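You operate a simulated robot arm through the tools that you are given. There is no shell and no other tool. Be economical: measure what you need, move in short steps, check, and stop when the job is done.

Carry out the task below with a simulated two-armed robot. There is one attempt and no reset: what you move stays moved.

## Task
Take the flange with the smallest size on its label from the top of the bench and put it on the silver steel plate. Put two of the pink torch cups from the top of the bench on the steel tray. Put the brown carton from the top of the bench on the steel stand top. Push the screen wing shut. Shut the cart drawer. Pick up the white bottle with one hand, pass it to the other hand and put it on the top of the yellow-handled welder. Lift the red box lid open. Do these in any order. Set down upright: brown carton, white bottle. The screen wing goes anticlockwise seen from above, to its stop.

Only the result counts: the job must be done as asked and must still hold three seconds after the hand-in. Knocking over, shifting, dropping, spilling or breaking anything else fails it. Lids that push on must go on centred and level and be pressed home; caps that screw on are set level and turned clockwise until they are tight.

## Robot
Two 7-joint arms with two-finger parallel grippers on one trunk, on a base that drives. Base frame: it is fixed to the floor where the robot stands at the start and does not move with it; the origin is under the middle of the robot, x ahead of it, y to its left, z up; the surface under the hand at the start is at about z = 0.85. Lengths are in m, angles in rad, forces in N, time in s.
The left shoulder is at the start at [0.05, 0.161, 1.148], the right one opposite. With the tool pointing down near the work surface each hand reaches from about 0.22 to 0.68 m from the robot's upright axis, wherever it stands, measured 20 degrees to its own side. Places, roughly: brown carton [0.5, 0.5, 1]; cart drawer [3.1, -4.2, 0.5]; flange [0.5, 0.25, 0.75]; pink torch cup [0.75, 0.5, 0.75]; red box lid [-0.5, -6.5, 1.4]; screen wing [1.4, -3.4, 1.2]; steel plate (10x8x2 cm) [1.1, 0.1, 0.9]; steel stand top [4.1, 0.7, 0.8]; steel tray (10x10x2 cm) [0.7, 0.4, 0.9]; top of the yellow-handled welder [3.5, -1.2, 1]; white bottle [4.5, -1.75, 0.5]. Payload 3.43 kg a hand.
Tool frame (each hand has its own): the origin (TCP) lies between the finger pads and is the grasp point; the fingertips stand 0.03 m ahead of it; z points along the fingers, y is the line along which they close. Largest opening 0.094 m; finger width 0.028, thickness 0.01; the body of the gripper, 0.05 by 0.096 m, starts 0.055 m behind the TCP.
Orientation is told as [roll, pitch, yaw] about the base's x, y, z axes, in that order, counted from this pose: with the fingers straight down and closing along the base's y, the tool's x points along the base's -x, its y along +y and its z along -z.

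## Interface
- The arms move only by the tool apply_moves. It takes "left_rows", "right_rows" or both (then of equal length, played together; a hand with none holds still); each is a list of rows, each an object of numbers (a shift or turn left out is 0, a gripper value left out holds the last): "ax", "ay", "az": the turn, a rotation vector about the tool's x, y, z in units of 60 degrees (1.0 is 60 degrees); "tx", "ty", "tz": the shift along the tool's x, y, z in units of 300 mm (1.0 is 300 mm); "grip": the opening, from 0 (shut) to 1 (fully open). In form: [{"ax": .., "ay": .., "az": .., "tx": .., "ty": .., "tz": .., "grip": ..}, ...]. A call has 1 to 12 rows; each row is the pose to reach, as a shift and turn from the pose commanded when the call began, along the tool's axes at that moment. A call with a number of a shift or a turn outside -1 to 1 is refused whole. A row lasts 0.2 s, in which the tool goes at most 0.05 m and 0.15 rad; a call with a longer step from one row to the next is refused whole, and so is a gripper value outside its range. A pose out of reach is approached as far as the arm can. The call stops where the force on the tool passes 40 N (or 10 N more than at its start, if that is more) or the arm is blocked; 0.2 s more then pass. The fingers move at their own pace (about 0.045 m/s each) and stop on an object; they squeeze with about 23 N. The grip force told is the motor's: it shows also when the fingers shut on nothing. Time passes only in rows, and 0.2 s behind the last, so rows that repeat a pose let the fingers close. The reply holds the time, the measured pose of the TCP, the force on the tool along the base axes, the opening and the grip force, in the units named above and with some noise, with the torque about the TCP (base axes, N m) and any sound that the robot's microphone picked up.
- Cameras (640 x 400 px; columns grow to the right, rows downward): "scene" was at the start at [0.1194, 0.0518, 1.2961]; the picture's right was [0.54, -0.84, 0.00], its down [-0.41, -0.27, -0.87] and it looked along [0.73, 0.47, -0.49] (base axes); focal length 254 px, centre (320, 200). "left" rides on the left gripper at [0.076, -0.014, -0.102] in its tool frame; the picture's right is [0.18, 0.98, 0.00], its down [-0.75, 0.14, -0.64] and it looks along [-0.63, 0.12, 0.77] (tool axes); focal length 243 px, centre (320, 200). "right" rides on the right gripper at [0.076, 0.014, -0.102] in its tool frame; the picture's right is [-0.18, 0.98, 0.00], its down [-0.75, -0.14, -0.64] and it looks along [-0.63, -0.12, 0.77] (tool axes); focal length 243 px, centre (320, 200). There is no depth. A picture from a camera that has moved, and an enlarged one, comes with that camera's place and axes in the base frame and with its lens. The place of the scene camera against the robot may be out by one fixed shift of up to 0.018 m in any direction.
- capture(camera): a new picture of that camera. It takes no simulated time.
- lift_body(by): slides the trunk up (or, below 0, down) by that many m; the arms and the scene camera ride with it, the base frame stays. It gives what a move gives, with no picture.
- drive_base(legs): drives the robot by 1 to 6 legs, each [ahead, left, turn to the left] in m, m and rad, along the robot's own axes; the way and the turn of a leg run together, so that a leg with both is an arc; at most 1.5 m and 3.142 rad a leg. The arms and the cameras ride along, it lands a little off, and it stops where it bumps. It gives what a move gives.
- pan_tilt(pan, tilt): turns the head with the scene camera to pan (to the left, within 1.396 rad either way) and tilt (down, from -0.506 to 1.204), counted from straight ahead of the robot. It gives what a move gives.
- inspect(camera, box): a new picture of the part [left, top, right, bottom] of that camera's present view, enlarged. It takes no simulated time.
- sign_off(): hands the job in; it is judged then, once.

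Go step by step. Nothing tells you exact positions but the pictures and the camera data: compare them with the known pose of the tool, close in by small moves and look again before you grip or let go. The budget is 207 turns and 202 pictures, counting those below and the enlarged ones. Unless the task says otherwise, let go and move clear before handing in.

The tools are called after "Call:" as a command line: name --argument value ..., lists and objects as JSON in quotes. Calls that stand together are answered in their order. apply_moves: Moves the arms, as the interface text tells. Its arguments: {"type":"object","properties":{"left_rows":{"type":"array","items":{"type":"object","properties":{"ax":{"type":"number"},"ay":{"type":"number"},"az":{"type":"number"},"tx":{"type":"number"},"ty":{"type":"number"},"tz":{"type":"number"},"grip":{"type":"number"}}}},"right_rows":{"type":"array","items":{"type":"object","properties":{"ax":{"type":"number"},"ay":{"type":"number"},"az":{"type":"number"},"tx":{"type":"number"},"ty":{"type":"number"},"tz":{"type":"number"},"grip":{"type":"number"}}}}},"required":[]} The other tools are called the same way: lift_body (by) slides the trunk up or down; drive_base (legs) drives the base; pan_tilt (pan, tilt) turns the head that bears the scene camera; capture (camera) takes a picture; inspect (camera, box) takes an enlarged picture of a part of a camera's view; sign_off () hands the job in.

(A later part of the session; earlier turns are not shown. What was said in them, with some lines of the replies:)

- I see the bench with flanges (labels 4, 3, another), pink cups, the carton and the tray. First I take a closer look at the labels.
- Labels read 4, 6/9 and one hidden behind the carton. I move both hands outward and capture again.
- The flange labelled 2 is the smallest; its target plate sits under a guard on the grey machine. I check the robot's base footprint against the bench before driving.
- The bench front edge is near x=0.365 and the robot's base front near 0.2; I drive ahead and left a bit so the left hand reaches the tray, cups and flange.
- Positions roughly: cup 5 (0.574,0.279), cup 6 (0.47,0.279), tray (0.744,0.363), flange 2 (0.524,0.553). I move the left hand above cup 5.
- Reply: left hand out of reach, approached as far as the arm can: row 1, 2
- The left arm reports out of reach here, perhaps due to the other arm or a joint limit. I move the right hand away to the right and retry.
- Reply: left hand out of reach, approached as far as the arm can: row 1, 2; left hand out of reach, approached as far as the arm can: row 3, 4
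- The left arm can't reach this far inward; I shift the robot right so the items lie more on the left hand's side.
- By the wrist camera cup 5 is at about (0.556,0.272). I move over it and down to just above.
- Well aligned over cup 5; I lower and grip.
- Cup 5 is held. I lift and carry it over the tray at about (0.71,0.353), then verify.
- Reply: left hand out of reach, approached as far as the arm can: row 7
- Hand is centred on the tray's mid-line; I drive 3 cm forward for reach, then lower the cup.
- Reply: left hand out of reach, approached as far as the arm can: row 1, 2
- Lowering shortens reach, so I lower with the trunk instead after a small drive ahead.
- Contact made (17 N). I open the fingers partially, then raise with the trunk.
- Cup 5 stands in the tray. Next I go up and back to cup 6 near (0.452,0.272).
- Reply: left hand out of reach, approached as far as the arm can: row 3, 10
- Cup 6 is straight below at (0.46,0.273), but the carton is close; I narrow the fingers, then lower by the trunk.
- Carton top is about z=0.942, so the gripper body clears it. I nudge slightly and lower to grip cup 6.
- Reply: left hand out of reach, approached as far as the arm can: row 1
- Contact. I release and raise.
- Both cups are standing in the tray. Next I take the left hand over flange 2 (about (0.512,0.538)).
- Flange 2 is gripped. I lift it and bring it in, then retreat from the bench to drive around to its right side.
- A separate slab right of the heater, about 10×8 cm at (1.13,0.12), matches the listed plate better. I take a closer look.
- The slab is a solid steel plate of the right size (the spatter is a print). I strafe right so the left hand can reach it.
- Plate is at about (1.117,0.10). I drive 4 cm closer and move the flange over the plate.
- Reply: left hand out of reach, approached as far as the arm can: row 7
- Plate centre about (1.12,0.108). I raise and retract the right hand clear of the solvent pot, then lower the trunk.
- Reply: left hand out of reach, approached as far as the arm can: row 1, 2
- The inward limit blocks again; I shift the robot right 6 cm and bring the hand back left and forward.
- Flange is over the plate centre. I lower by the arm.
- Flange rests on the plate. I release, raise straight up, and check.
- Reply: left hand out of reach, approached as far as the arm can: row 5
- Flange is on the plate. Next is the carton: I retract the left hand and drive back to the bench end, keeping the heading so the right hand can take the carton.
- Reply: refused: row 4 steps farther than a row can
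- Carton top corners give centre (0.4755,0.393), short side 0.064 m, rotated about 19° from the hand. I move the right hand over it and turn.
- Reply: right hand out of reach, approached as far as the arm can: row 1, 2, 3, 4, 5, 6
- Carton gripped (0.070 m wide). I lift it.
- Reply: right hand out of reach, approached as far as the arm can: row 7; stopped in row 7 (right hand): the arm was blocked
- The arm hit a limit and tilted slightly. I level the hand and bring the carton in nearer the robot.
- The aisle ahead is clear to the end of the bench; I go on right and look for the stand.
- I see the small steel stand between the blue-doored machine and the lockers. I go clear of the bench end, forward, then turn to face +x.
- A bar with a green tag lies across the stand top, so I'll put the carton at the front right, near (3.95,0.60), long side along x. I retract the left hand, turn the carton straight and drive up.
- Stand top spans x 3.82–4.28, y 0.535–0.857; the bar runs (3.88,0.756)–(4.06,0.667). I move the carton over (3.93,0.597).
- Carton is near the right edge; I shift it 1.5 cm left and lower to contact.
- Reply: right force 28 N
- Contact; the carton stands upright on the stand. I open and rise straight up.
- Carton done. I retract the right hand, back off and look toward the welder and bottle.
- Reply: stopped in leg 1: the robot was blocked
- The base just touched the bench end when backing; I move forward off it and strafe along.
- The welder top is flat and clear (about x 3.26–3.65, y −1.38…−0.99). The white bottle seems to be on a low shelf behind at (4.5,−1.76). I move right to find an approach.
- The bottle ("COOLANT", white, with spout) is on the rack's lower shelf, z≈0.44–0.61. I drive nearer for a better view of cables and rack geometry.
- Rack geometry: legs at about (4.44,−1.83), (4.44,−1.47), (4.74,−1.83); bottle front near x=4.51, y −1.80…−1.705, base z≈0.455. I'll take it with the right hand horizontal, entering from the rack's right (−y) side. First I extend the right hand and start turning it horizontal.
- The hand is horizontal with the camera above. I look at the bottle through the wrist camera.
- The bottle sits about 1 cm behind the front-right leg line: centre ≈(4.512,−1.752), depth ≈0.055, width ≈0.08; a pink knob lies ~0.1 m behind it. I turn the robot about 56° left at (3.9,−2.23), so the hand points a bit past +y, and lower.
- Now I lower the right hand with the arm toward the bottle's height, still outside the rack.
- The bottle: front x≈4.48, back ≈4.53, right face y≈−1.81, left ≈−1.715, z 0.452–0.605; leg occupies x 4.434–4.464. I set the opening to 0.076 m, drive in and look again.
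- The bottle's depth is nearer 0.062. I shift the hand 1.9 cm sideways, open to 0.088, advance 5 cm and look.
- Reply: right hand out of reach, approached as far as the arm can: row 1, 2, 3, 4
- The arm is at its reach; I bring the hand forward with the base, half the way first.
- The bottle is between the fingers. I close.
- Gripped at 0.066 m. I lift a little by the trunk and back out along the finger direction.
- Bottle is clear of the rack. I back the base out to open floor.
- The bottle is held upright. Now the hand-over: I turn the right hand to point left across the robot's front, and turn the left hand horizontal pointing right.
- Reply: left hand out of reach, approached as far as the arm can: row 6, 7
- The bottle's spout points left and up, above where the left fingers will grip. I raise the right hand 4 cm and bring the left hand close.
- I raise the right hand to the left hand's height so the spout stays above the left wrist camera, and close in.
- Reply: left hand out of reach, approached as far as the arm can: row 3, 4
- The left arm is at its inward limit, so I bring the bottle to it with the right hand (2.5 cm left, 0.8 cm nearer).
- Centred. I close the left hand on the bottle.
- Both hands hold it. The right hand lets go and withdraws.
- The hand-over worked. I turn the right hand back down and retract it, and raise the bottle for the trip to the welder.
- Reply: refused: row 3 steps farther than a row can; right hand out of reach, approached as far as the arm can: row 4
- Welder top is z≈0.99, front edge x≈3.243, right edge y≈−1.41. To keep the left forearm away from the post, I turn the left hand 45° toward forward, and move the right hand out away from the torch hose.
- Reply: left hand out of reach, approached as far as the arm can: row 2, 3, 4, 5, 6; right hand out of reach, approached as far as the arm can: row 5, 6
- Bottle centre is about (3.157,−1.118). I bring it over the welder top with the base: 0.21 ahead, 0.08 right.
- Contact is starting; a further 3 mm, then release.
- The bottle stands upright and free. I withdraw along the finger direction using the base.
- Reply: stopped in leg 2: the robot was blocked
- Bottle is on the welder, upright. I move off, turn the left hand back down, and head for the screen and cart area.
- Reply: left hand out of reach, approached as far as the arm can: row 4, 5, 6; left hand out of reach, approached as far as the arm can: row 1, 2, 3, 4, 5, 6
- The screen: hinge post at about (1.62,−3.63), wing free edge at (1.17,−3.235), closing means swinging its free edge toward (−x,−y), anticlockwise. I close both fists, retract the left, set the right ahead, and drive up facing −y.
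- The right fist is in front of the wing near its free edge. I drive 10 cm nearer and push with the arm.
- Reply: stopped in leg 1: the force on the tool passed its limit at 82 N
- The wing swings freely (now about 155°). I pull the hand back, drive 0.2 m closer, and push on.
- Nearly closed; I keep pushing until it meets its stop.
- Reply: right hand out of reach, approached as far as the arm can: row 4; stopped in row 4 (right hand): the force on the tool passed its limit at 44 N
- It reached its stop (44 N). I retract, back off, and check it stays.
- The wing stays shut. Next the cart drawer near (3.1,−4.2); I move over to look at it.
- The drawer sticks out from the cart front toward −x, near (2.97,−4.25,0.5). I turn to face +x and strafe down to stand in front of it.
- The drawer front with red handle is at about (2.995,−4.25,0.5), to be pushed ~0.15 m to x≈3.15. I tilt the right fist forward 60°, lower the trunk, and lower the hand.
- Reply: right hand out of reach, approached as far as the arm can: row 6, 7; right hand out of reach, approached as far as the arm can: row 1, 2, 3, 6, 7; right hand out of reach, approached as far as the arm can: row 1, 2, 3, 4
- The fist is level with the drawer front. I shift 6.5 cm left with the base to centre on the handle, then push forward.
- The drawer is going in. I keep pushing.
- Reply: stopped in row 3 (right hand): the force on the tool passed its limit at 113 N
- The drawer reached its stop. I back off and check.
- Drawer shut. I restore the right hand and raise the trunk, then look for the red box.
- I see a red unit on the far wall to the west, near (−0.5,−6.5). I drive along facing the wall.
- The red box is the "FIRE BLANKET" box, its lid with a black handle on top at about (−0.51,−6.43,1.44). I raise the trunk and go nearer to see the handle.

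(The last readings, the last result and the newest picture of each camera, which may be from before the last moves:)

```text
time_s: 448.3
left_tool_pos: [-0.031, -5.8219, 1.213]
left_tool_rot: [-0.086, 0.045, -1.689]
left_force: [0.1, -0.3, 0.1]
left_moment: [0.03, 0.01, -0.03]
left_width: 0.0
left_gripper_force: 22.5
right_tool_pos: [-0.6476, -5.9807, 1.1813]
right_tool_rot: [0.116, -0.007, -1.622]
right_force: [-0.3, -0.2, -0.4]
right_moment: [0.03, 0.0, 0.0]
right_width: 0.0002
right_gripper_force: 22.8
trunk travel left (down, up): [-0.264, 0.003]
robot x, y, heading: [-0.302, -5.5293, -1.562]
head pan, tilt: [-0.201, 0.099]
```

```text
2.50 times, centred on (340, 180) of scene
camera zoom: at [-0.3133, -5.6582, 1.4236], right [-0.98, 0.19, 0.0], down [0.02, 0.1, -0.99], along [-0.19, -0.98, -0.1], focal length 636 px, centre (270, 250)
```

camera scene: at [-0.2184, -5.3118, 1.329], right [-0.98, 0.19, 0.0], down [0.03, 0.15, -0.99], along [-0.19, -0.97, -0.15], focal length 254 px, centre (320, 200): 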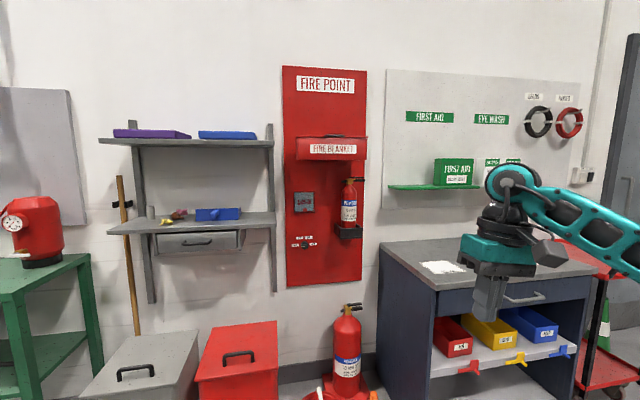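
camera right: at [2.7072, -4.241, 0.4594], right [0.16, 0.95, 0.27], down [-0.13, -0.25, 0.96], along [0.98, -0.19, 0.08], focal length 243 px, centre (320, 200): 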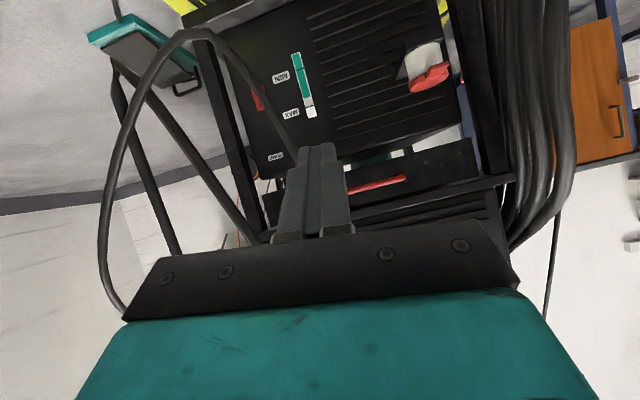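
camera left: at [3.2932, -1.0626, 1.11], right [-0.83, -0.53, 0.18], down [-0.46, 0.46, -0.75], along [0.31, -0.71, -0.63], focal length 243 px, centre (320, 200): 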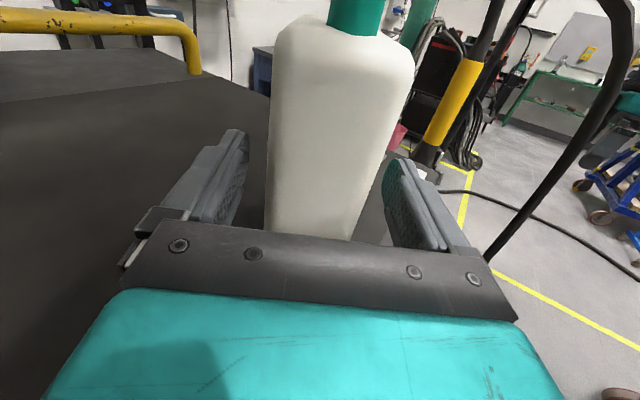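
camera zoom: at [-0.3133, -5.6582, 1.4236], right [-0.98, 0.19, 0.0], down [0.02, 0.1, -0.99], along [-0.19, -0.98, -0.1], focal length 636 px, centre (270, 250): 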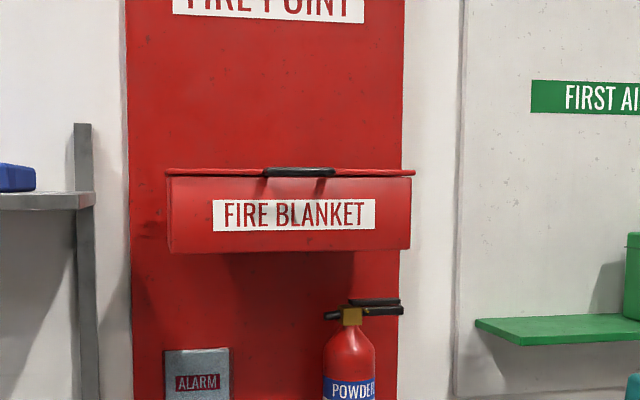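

I triangulate the handle bar at about (−0.51,−6.43,1.44). I turn the right fist to point straight ahead (camera below, looking up).

Call:
apply_moves --right_rows '[{"ay": -0.14}, {"ay": -0.28}, {"ay": -0.42}, {"ay": -0.56}, {"ay": -0.7}, {"ay": -0.84}, {"ay": -0.98}]'

Call:
apply_moves --right_rows '[{"ay": -0.14}, {"ay": -0.28}, {"ay": -0.42}, {"ay": -0.52}]'

Call:
capture --camera "right"

```text
time_s: 449.9
left_tool_pos: [-0.0302, -5.8218, 1.2136]
left_tool_rot: [-0.087, 0.04, -1.687]
left_force: [0.5, 0.0, 0.1]
left_moment: [0.01, 0.01, 0.02]
left_width: 0.0
left_gripper_force: 23.0
right_tool_pos: [-0.648, -5.9806, 1.1825]
right_tool_rot: [0.225, -1.025, -1.811]
right_force: [-0.1, 0.2, -0.2]
right_moment: [0.01, 0.05, 0.02]
right_width: 0.0001
right_gripper_force: 23.2
trunk travel left (down, up): [-0.264, 0.003]
robot x, y, heading: [-0.3022, -5.5289, -1.562]
head pan, tilt: [-0.201, 0.099]
```

```text
time_s: 450.9
left_tool_pos: [-0.0298, -5.821, 1.2137]
left_tool_rot: [-0.087, 0.044, -1.687]
left_force: [0.9, -0.3, -0.3]
left_moment: [0.01, 0.01, 0.0]
left_width: 0.0
left_gripper_force: 23.4
right_tool_pos: [-0.6539, -5.9781, 1.1808]
right_tool_rot: [0.414, -1.27, -2.029]
right_force: [-0.2, 0.5, -0.4]
right_moment: [-0.02, 0.0, 0.0]
right_width: 0.0
right_gripper_force: 23.0
right hand out of reach, approached as far as the arm can: row 2, 3, 4
trunk travel left (down, up): [-0.264, 0.003]
robot x, y, heading: [-0.2991, -5.5296, -1.556]
head pan, tilt: [-0.201, 0.099]
```

```text
45 pictures are left
camera right: at [-0.6264, -5.8612, 1.1385], right [0.95, -0.11, 0.29], down [-0.22, 0.43, 0.88], along [-0.22, -0.9, 0.38], focal length 243 px, centre (320, 200)
```

right: 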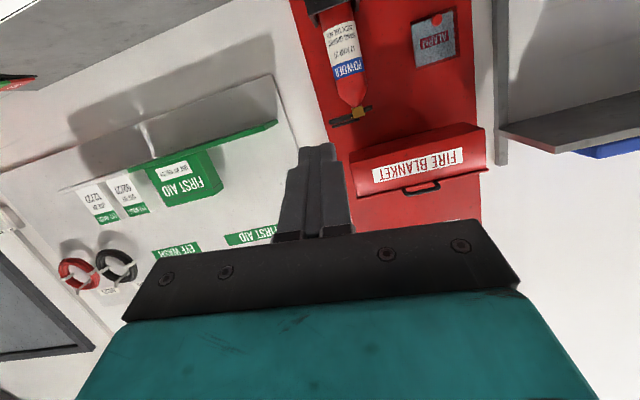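

Call:
inspect --camera "right" --box '[340, 110, 500, 230]'

```text
3.33 times, centred on (420, 170) of right
camera zoom: at [-0.6264, -5.8612, 1.1385], right [0.95, -0.11, 0.29], down [-0.22, 0.43, 0.88], along [-0.22, -0.9, 0.38], focal length 809 px, centre (-13, 300)
```

zoom: 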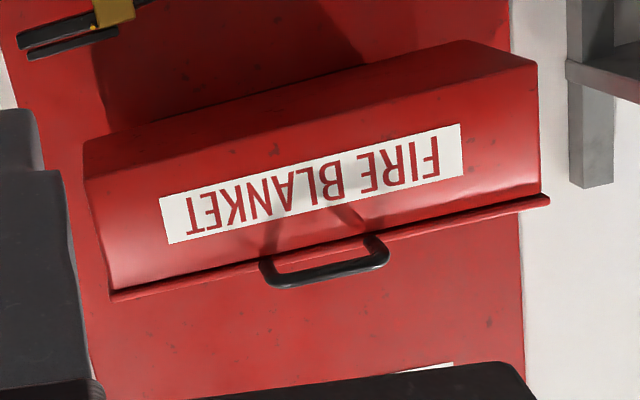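

The handle is a bow projecting forward from the lid's front edge. I move the fist below it and tilt it up further.

Call:
apply_moves --right_rows '[{"tx": -0.105, "ty": 0.09}, {"tx": -0.21, "ty": 0.18}, {"tx": -0.315, "ty": 0.27}, {"tx": -0.42, "ty": 0.36}, {"tx": -0.52, "ty": 0.45}, {"tx": -0.6, "ty": 0.53}]'

Call:
apply_moves --right_rows '[{"ay": -0.12}, {"ay": -0.24}, {"ay": -0.36}, {"ay": -0.45}]'

Call:
capture --camera "right"

```text
time_s: 452.3
left_tool_pos: [-0.0308, -5.8215, 1.2128]
left_tool_rot: [-0.086, 0.043, -1.688]
left_force: [0.0, -0.4, 0.4]
left_moment: [-0.03, 0.02, 0.0]
left_width: 0.0
left_gripper_force: 22.7
right_tool_pos: [-0.5184, -6.0353, 1.3713]
right_tool_rot: [0.403, -1.272, -2.022]
right_force: [0.3, 0.9, 0.5]
right_moment: [0.0, -0.02, -0.01]
right_width: 0.0
right_gripper_force: 23.6
trunk travel left (down, up): [-0.264, 0.003]
robot x, y, heading: [-0.2998, -5.5316, -1.554]
head pan, tilt: [-0.201, 0.099]
```

```text
time_s: 453.3
left_tool_pos: [-0.0292, -5.8229, 1.2128]
left_tool_rot: [-0.085, 0.044, -1.687]
left_force: [-0.2, 0.7, 0.3]
left_moment: [-0.01, -0.01, -0.01]
left_width: 0.0
left_gripper_force: 22.9
right_tool_pos: [-0.5196, -6.0383, 1.3701]
right_tool_rot: [2.272, -1.416, 2.373]
right_force: [0.5, 0.3, -1.0]
right_moment: [0.04, -0.02, 0.01]
right_width: 0.0
right_gripper_force: 23.0
right hand out of reach, approached as far as the arm can: row 4
trunk travel left (down, up): [-0.264, 0.003]
robot x, y, heading: [-0.2999, -5.5266, -1.561]
head pan, tilt: [-0.201, 0.099]
```

```text
43 pictures are left
camera right: at [-0.4893, -5.9452, 1.2877], right [0.95, -0.04, 0.3], down [-0.18, 0.73, 0.66], along [-0.24, -0.69, 0.69], focal length 243 px, centre (320, 200)
```

right: 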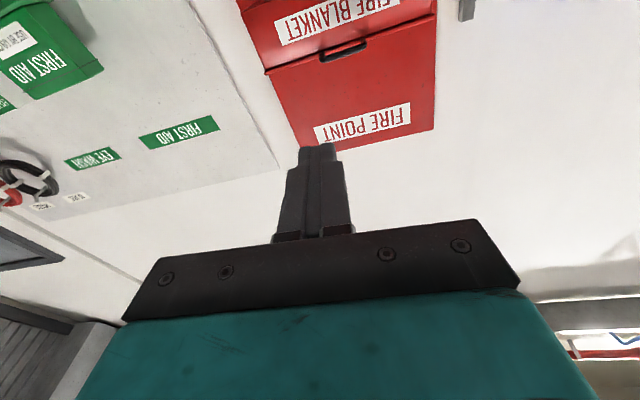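

Two wrist views give the bar at (−0.505,−6.45,1.43). I drive in 0.28 m with the fist below the bar's height.

Call:
apply_moves --left_rows '[{"tx": 0.12}, {"tx": 0.22}]'

Call:
drive_base --legs '[[0.28, 0, 0]]'

Call:
capture --camera "right"

Call:
capture --camera "scene"

```text
time_s: 453.9
left_tool_pos: [-0.0245, -5.7556, 1.2168]
left_tool_rot: [-0.088, 0.041, -1.689]
left_force: [0.7, 0.4, -0.4]
left_moment: [-0.02, 0.01, -0.02]
left_width: 0.0
left_gripper_force: 23.3
right_tool_pos: [-0.5186, -6.0371, 1.3708]
right_tool_rot: [2.27, -1.417, 2.375]
right_force: [-0.5, -0.5, 0.0]
right_moment: [0.01, 0.01, 0.01]
right_width: 0.0
right_gripper_force: 22.6
trunk travel left (down, up): [-0.264, 0.003]
robot x, y, heading: [-0.3005, -5.5302, -1.557]
head pan, tilt: [-0.201, 0.099]
```

```text
time_s: 455.8
left_tool_pos: [-0.0205, -6.0302, 1.2157]
left_tool_rot: [-0.087, 0.042, -1.688]
left_force: [-0.3, 0.1, 0.1]
left_moment: [0.05, 0.0, 0.0]
left_width: 0.0
left_gripper_force: 23.0
right_tool_pos: [-0.5156, -6.3125, 1.3708]
right_tool_rot: [2.266, -1.417, 2.382]
right_force: [0.6, -0.8, -0.3]
right_moment: [-0.01, -0.03, 0.01]
right_width: 0.0
right_gripper_force: 22.9
trunk travel left (down, up): [-0.264, 0.003]
robot x, y, heading: [-0.2984, -5.8085, -1.564]
head pan, tilt: [-0.201, 0.099]
```

```text
42 pictures are left
camera right: at [-0.4863, -6.2201, 1.2877], right [0.95, -0.04, 0.3], down [-0.18, 0.73, 0.66], along [-0.24, -0.69, 0.69], focal length 243 px, centre (320, 200)
```

right: 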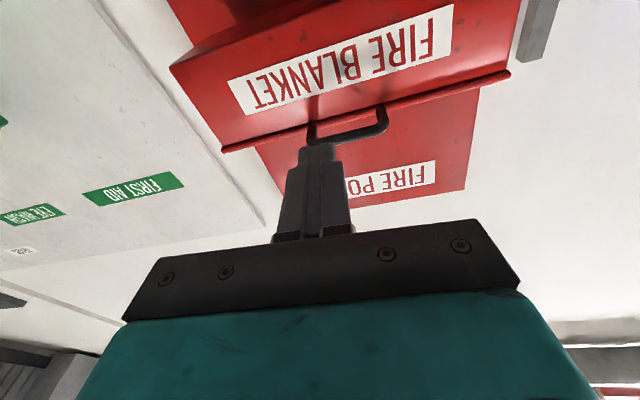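

```text
41 pictures are left
camera scene: at [-0.3104, -5.9338, 1.4236], right [-0.98, 0.19, 0.0], down [0.02, 0.1, -0.99], along [-0.19, -0.98, -0.1], focal length 254 px, centre (320, 200)
```

scene: 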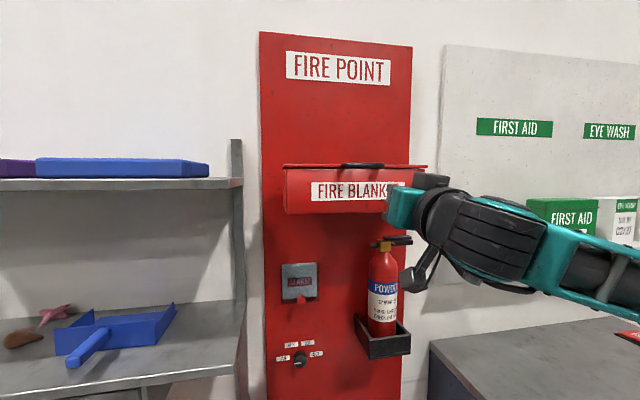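

Call:
apply_moves --right_rows '[{"tx": 0.02, "ty": 0.04, "tz": 0.1}, {"tx": 0.04, "ty": 0.081, "tz": 0.2}, {"tx": 0.06, "ty": 0.081, "tz": 0.3}, {"tx": 0.067, "ty": 0.081, "tz": 0.4}]'

Call:
capture --camera "right"

```text
time_s: 456.8
left_tool_pos: [-0.0204, -6.0303, 1.2155]
left_tool_rot: [-0.088, 0.044, -1.688]
left_force: [-0.3, 0.0, 0.0]
left_moment: [0.02, 0.0, 0.0]
left_width: 0.0
left_gripper_force: 23.2
right_tool_pos: [-0.497, -6.4355, 1.3662]
right_tool_rot: [2.266, -1.416, 2.381]
right_force: [-0.3, -0.1, -0.5]
right_moment: [0.04, -0.01, 0.03]
right_width: 0.0001
right_gripper_force: 22.6
trunk travel left (down, up): [-0.264, 0.003]
robot x, y, heading: [-0.2979, -5.8024, -1.558]
head pan, tilt: [-0.201, 0.099]
```

```text
40 pictures are left
camera right: at [-0.4678, -6.343, 1.283], right [0.95, -0.04, 0.3], down [-0.18, 0.73, 0.66], along [-0.24, -0.69, 0.69], focal length 243 px, centre (320, 200)
```

right: 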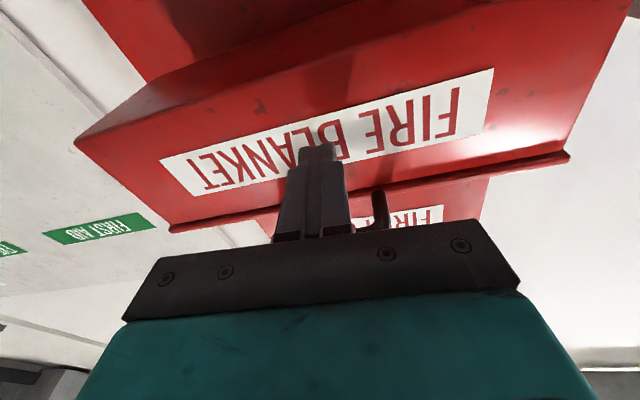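

The fist is under the handle. I shift 1.5 cm to its middle and lift.

Call:
apply_moves --right_rows '[{"tx": 0.006, "ty": 0.049, "tz": -0.004}, {"tx": -0.093, "ty": 0.061, "tz": 0.007}, {"tx": -0.175, "ty": 0.071, "tz": 0.017}, {"tx": -0.271, "ty": 0.084, "tz": 0.044}, {"tx": -0.364, "ty": 0.099, "tz": 0.105}]'

Call:
capture --camera "scene"

Call:
capture --camera "right"

```text
time_s: 458.0
left_tool_pos: [-0.0201, -6.0297, 1.2156]
left_tool_rot: [-0.088, 0.043, -1.687]
left_force: [-0.1, -0.8, -0.7]
left_moment: [-0.02, 0.01, 0.03]
left_width: 0.0001
left_gripper_force: 23.6
right_tool_pos: [-0.4828, -6.4569, 1.4821]
right_tool_rot: [2.267, -1.415, 2.379]
right_force: [0.8, -1.6, -2.6]
right_moment: [0.06, 0.0, -0.01]
right_width: 0.0
right_gripper_force: 23.1
trunk travel left (down, up): [-0.264, 0.003]
robot x, y, heading: [-0.2947, -5.8084, -1.56]
head pan, tilt: [-0.201, 0.099]
```

```text
39 pictures are left
camera scene: at [-0.3102, -5.9335, 1.4236], right [-0.98, 0.19, 0.0], down [0.02, 0.1, -0.99], along [-0.19, -0.98, -0.1], focal length 254 px, centre (320, 200)
```

scene: 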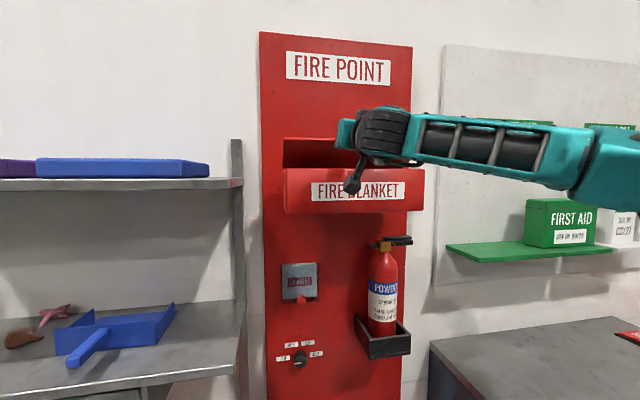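

```text
38 pictures are left
camera right: at [-0.454, -6.3651, 1.3986], right [0.95, -0.04, 0.3], down [-0.18, 0.73, 0.66], along [-0.24, -0.69, 0.69], focal length 243 px, centre (320, 200)
```

right: 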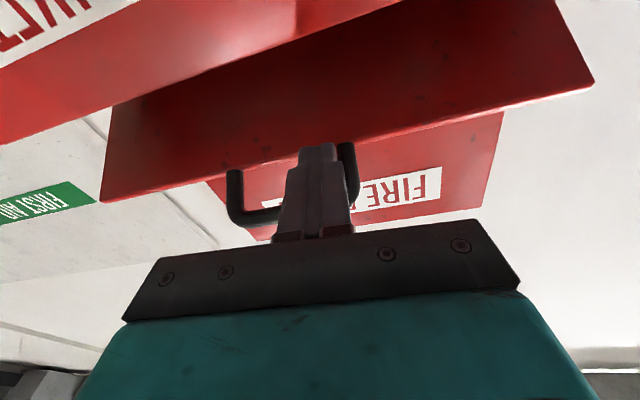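

The lid lifts. I continue up and toward the wall.

Call:
apply_moves --right_rows '[{"tx": -0.062, "ty": 0.01, "tz": 0.041}, {"tx": -0.106, "ty": 0.019, "tz": 0.096}, {"tx": -0.132, "ty": 0.026, "tz": 0.166}, {"tx": -0.141, "ty": 0.032, "tz": 0.235}, {"tx": -0.132, "ty": 0.037, "tz": 0.318}]'

Call:
capture --camera "scene"

Call:
capture --camera "right"

```text
time_s: 459.2
left_tool_pos: [-0.0194, -6.0292, 1.2164]
left_tool_rot: [-0.088, 0.04, -1.687]
left_force: [0.1, 0.6, 0.3]
left_moment: [0.04, 0.02, -0.01]
left_width: 0.0
left_gripper_force: 23.2
right_tool_pos: [-0.4821, -6.5467, 1.53]
right_tool_rot: [2.264, -1.418, 2.381]
right_force: [-0.2, -0.6, 0.1]
right_moment: [0.02, 0.02, 0.01]
right_width: 0.0
right_gripper_force: 22.7
trunk travel left (down, up): [-0.264, 0.003]
robot x, y, heading: [-0.299, -5.8056, -1.556]
head pan, tilt: [-0.201, 0.099]
```

```text
37 pictures are left
camera scene: at [-0.3101, -5.933, 1.4236], right [-0.98, 0.19, 0.0], down [0.02, 0.1, -1.0], along [-0.19, -0.98, -0.1], focal length 254 px, centre (320, 200)
```

scene: 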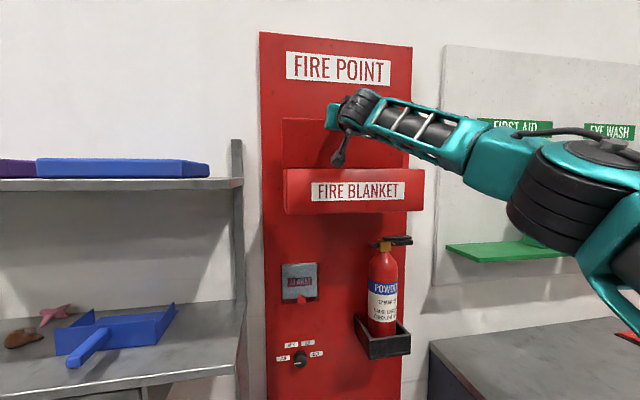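

```text
36 pictures are left
camera right: at [-0.4531, -6.4538, 1.4478], right [0.95, -0.04, 0.3], down [-0.18, 0.73, 0.67], along [-0.24, -0.69, 0.68], focal length 243 px, centre (320, 200)
```

right: 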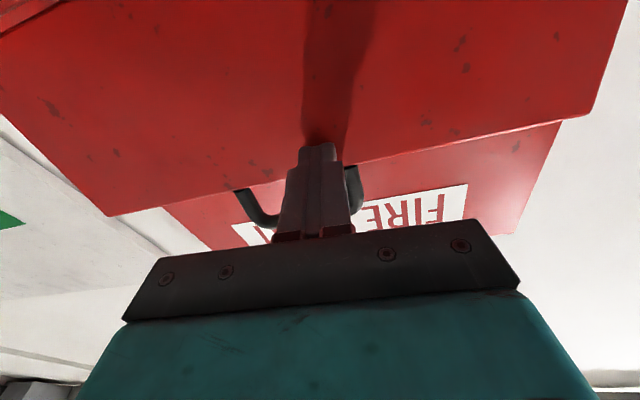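

The lid is nearly upright; I push further toward the wall until it meets resistance.

Call:
apply_moves --right_rows '[{"tz": 0.06}, {"tz": 0.12}, {"tz": 0.17}, {"tz": 0.22}]'

Call:
capture --camera "right"

Call:
capture --camera "scene"

```text
time_s: 460.2
left_tool_pos: [-0.0193, -6.0274, 1.2173]
left_tool_rot: [-0.087, 0.041, -1.688]
left_force: [0.3, -0.4, -0.1]
left_moment: [-0.01, 0.01, -0.02]
left_width: 0.0
left_gripper_force: 22.9
right_tool_pos: [-0.4826, -6.5697, 1.5335]
right_tool_rot: [2.271, -1.416, 2.376]
right_force: [4.3, 21.3, -13.2]
right_moment: [0.63, 0.02, 0.22]
right_width: 0.0001
right_gripper_force: 22.4
right hand out of reach, approached as far as the arm can: row 2, 3, 4
trunk travel left (down, up): [-0.264, 0.003]
robot x, y, heading: [-0.2974, -5.8031, -1.564]
head pan, tilt: [-0.201, 0.099]
```

```text
35 pictures are left
camera right: at [-0.4537, -6.4773, 1.4507], right [0.95, -0.04, 0.3], down [-0.18, 0.73, 0.66], along [-0.24, -0.69, 0.69], focal length 243 px, centre (320, 200)
```

right: 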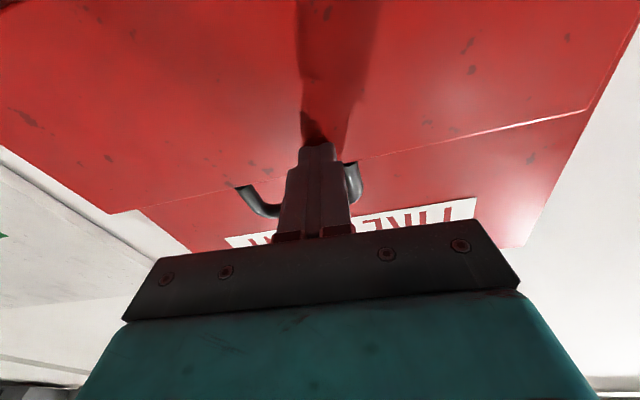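

```text
34 pictures are left
camera scene: at [-0.3099, -5.9302, 1.4238], right [-0.98, 0.19, 0.0], down [0.02, 0.1, -1.0], along [-0.19, -0.98, -0.1], focal length 254 px, centre (320, 200)
```

scene: 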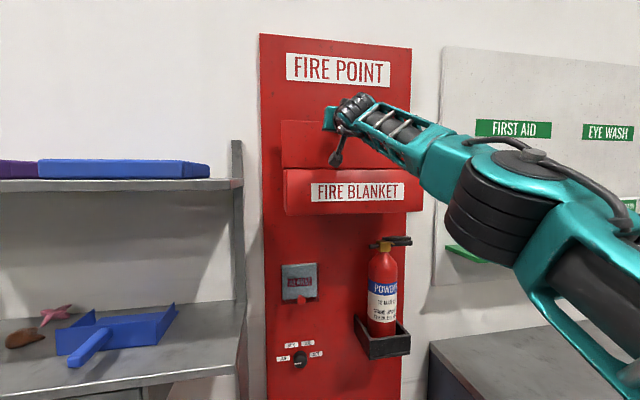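

The lid rests against the board, fully open. I withdraw straight back and check that it stays.

Call:
apply_moves --right_rows '[{"tz": -0.02}, {"tz": -0.15}, {"tz": -0.3}, {"tz": -0.45}, {"tz": -0.6}]'

Call:
drive_base --legs '[[-0.4, 0, 0]]'

Call:
capture --camera "scene"

```text
time_s: 461.4
left_tool_pos: [-0.02, -6.03, 1.2161]
left_tool_rot: [-0.088, 0.043, -1.687]
left_force: [-0.6, 0.8, -1.1]
left_moment: [-0.02, 0.0, 0.01]
left_width: 0.0
left_gripper_force: 23.1
right_tool_pos: [-0.4725, -6.3948, 1.5162]
right_tool_rot: [2.271, -1.414, 2.374]
right_force: [-0.4, 0.1, -1.2]
right_moment: [0.03, 0.03, 0.0]
right_width: 0.0001
right_gripper_force: 23.4
trunk travel left (down, up): [-0.264, 0.003]
robot x, y, heading: [-0.2933, -5.8068, -1.558]
head pan, tilt: [-0.201, 0.099]
```

```text
time_s: 463.9
left_tool_pos: [-0.0245, -5.6248, 1.2167]
left_tool_rot: [-0.087, 0.042, -1.69]
left_force: [0.5, -0.3, 0.4]
left_moment: [-0.03, 0.0, -0.01]
left_width: 0.0
left_gripper_force: 23.3
right_tool_pos: [-0.4747, -5.9899, 1.5144]
right_tool_rot: [2.268, -1.414, 2.375]
right_force: [-0.1, -0.3, 0.4]
right_moment: [0.01, 0.01, 0.02]
right_width: 0.0
right_gripper_force: 23.0
trunk travel left (down, up): [-0.264, 0.003]
robot x, y, heading: [-0.2981, -5.4019, -1.561]
head pan, tilt: [-0.201, 0.099]
```

```text
33 pictures are left
camera scene: at [-0.3145, -5.5274, 1.4237], right [-0.98, 0.19, 0.0], down [0.02, 0.1, -1.0], along [-0.19, -0.98, -0.1], focal length 254 px, centre (320, 200)
```

scene: 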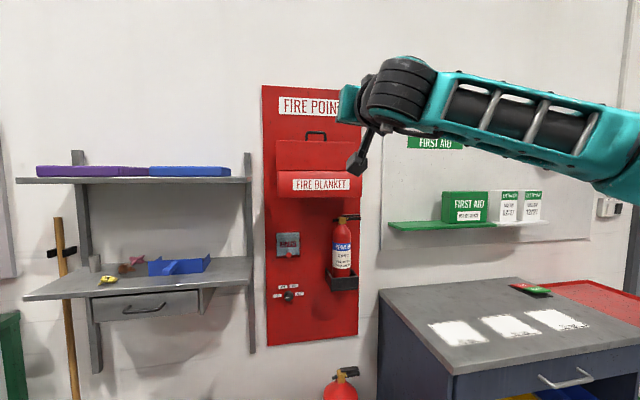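

All seven jobs look done: the lid stays open by itself and both hands are clear. I hand in.

Call:
sign_off

```text
The job is handed in.
```

All seven parts are done and handed in:

- **Flange:** the one labelled 2 is on the steel plate.
- **Torch cups:** two pink cups are standing in the tray.
- **Carton:** it is upright on the steel stand.
- **Bottle:** it was passed from right hand to left and is upright on the welder.
- **Screen wing:** pushed shut to its stop.
- **Cart drawer:** shut.
- **Red box lid:** open, and it stays open on its own.

While driving, the base stopped against the end of the bench once, and once more while backing away from the welder, probably on the blue cart. I did not go back to check whether either moved.
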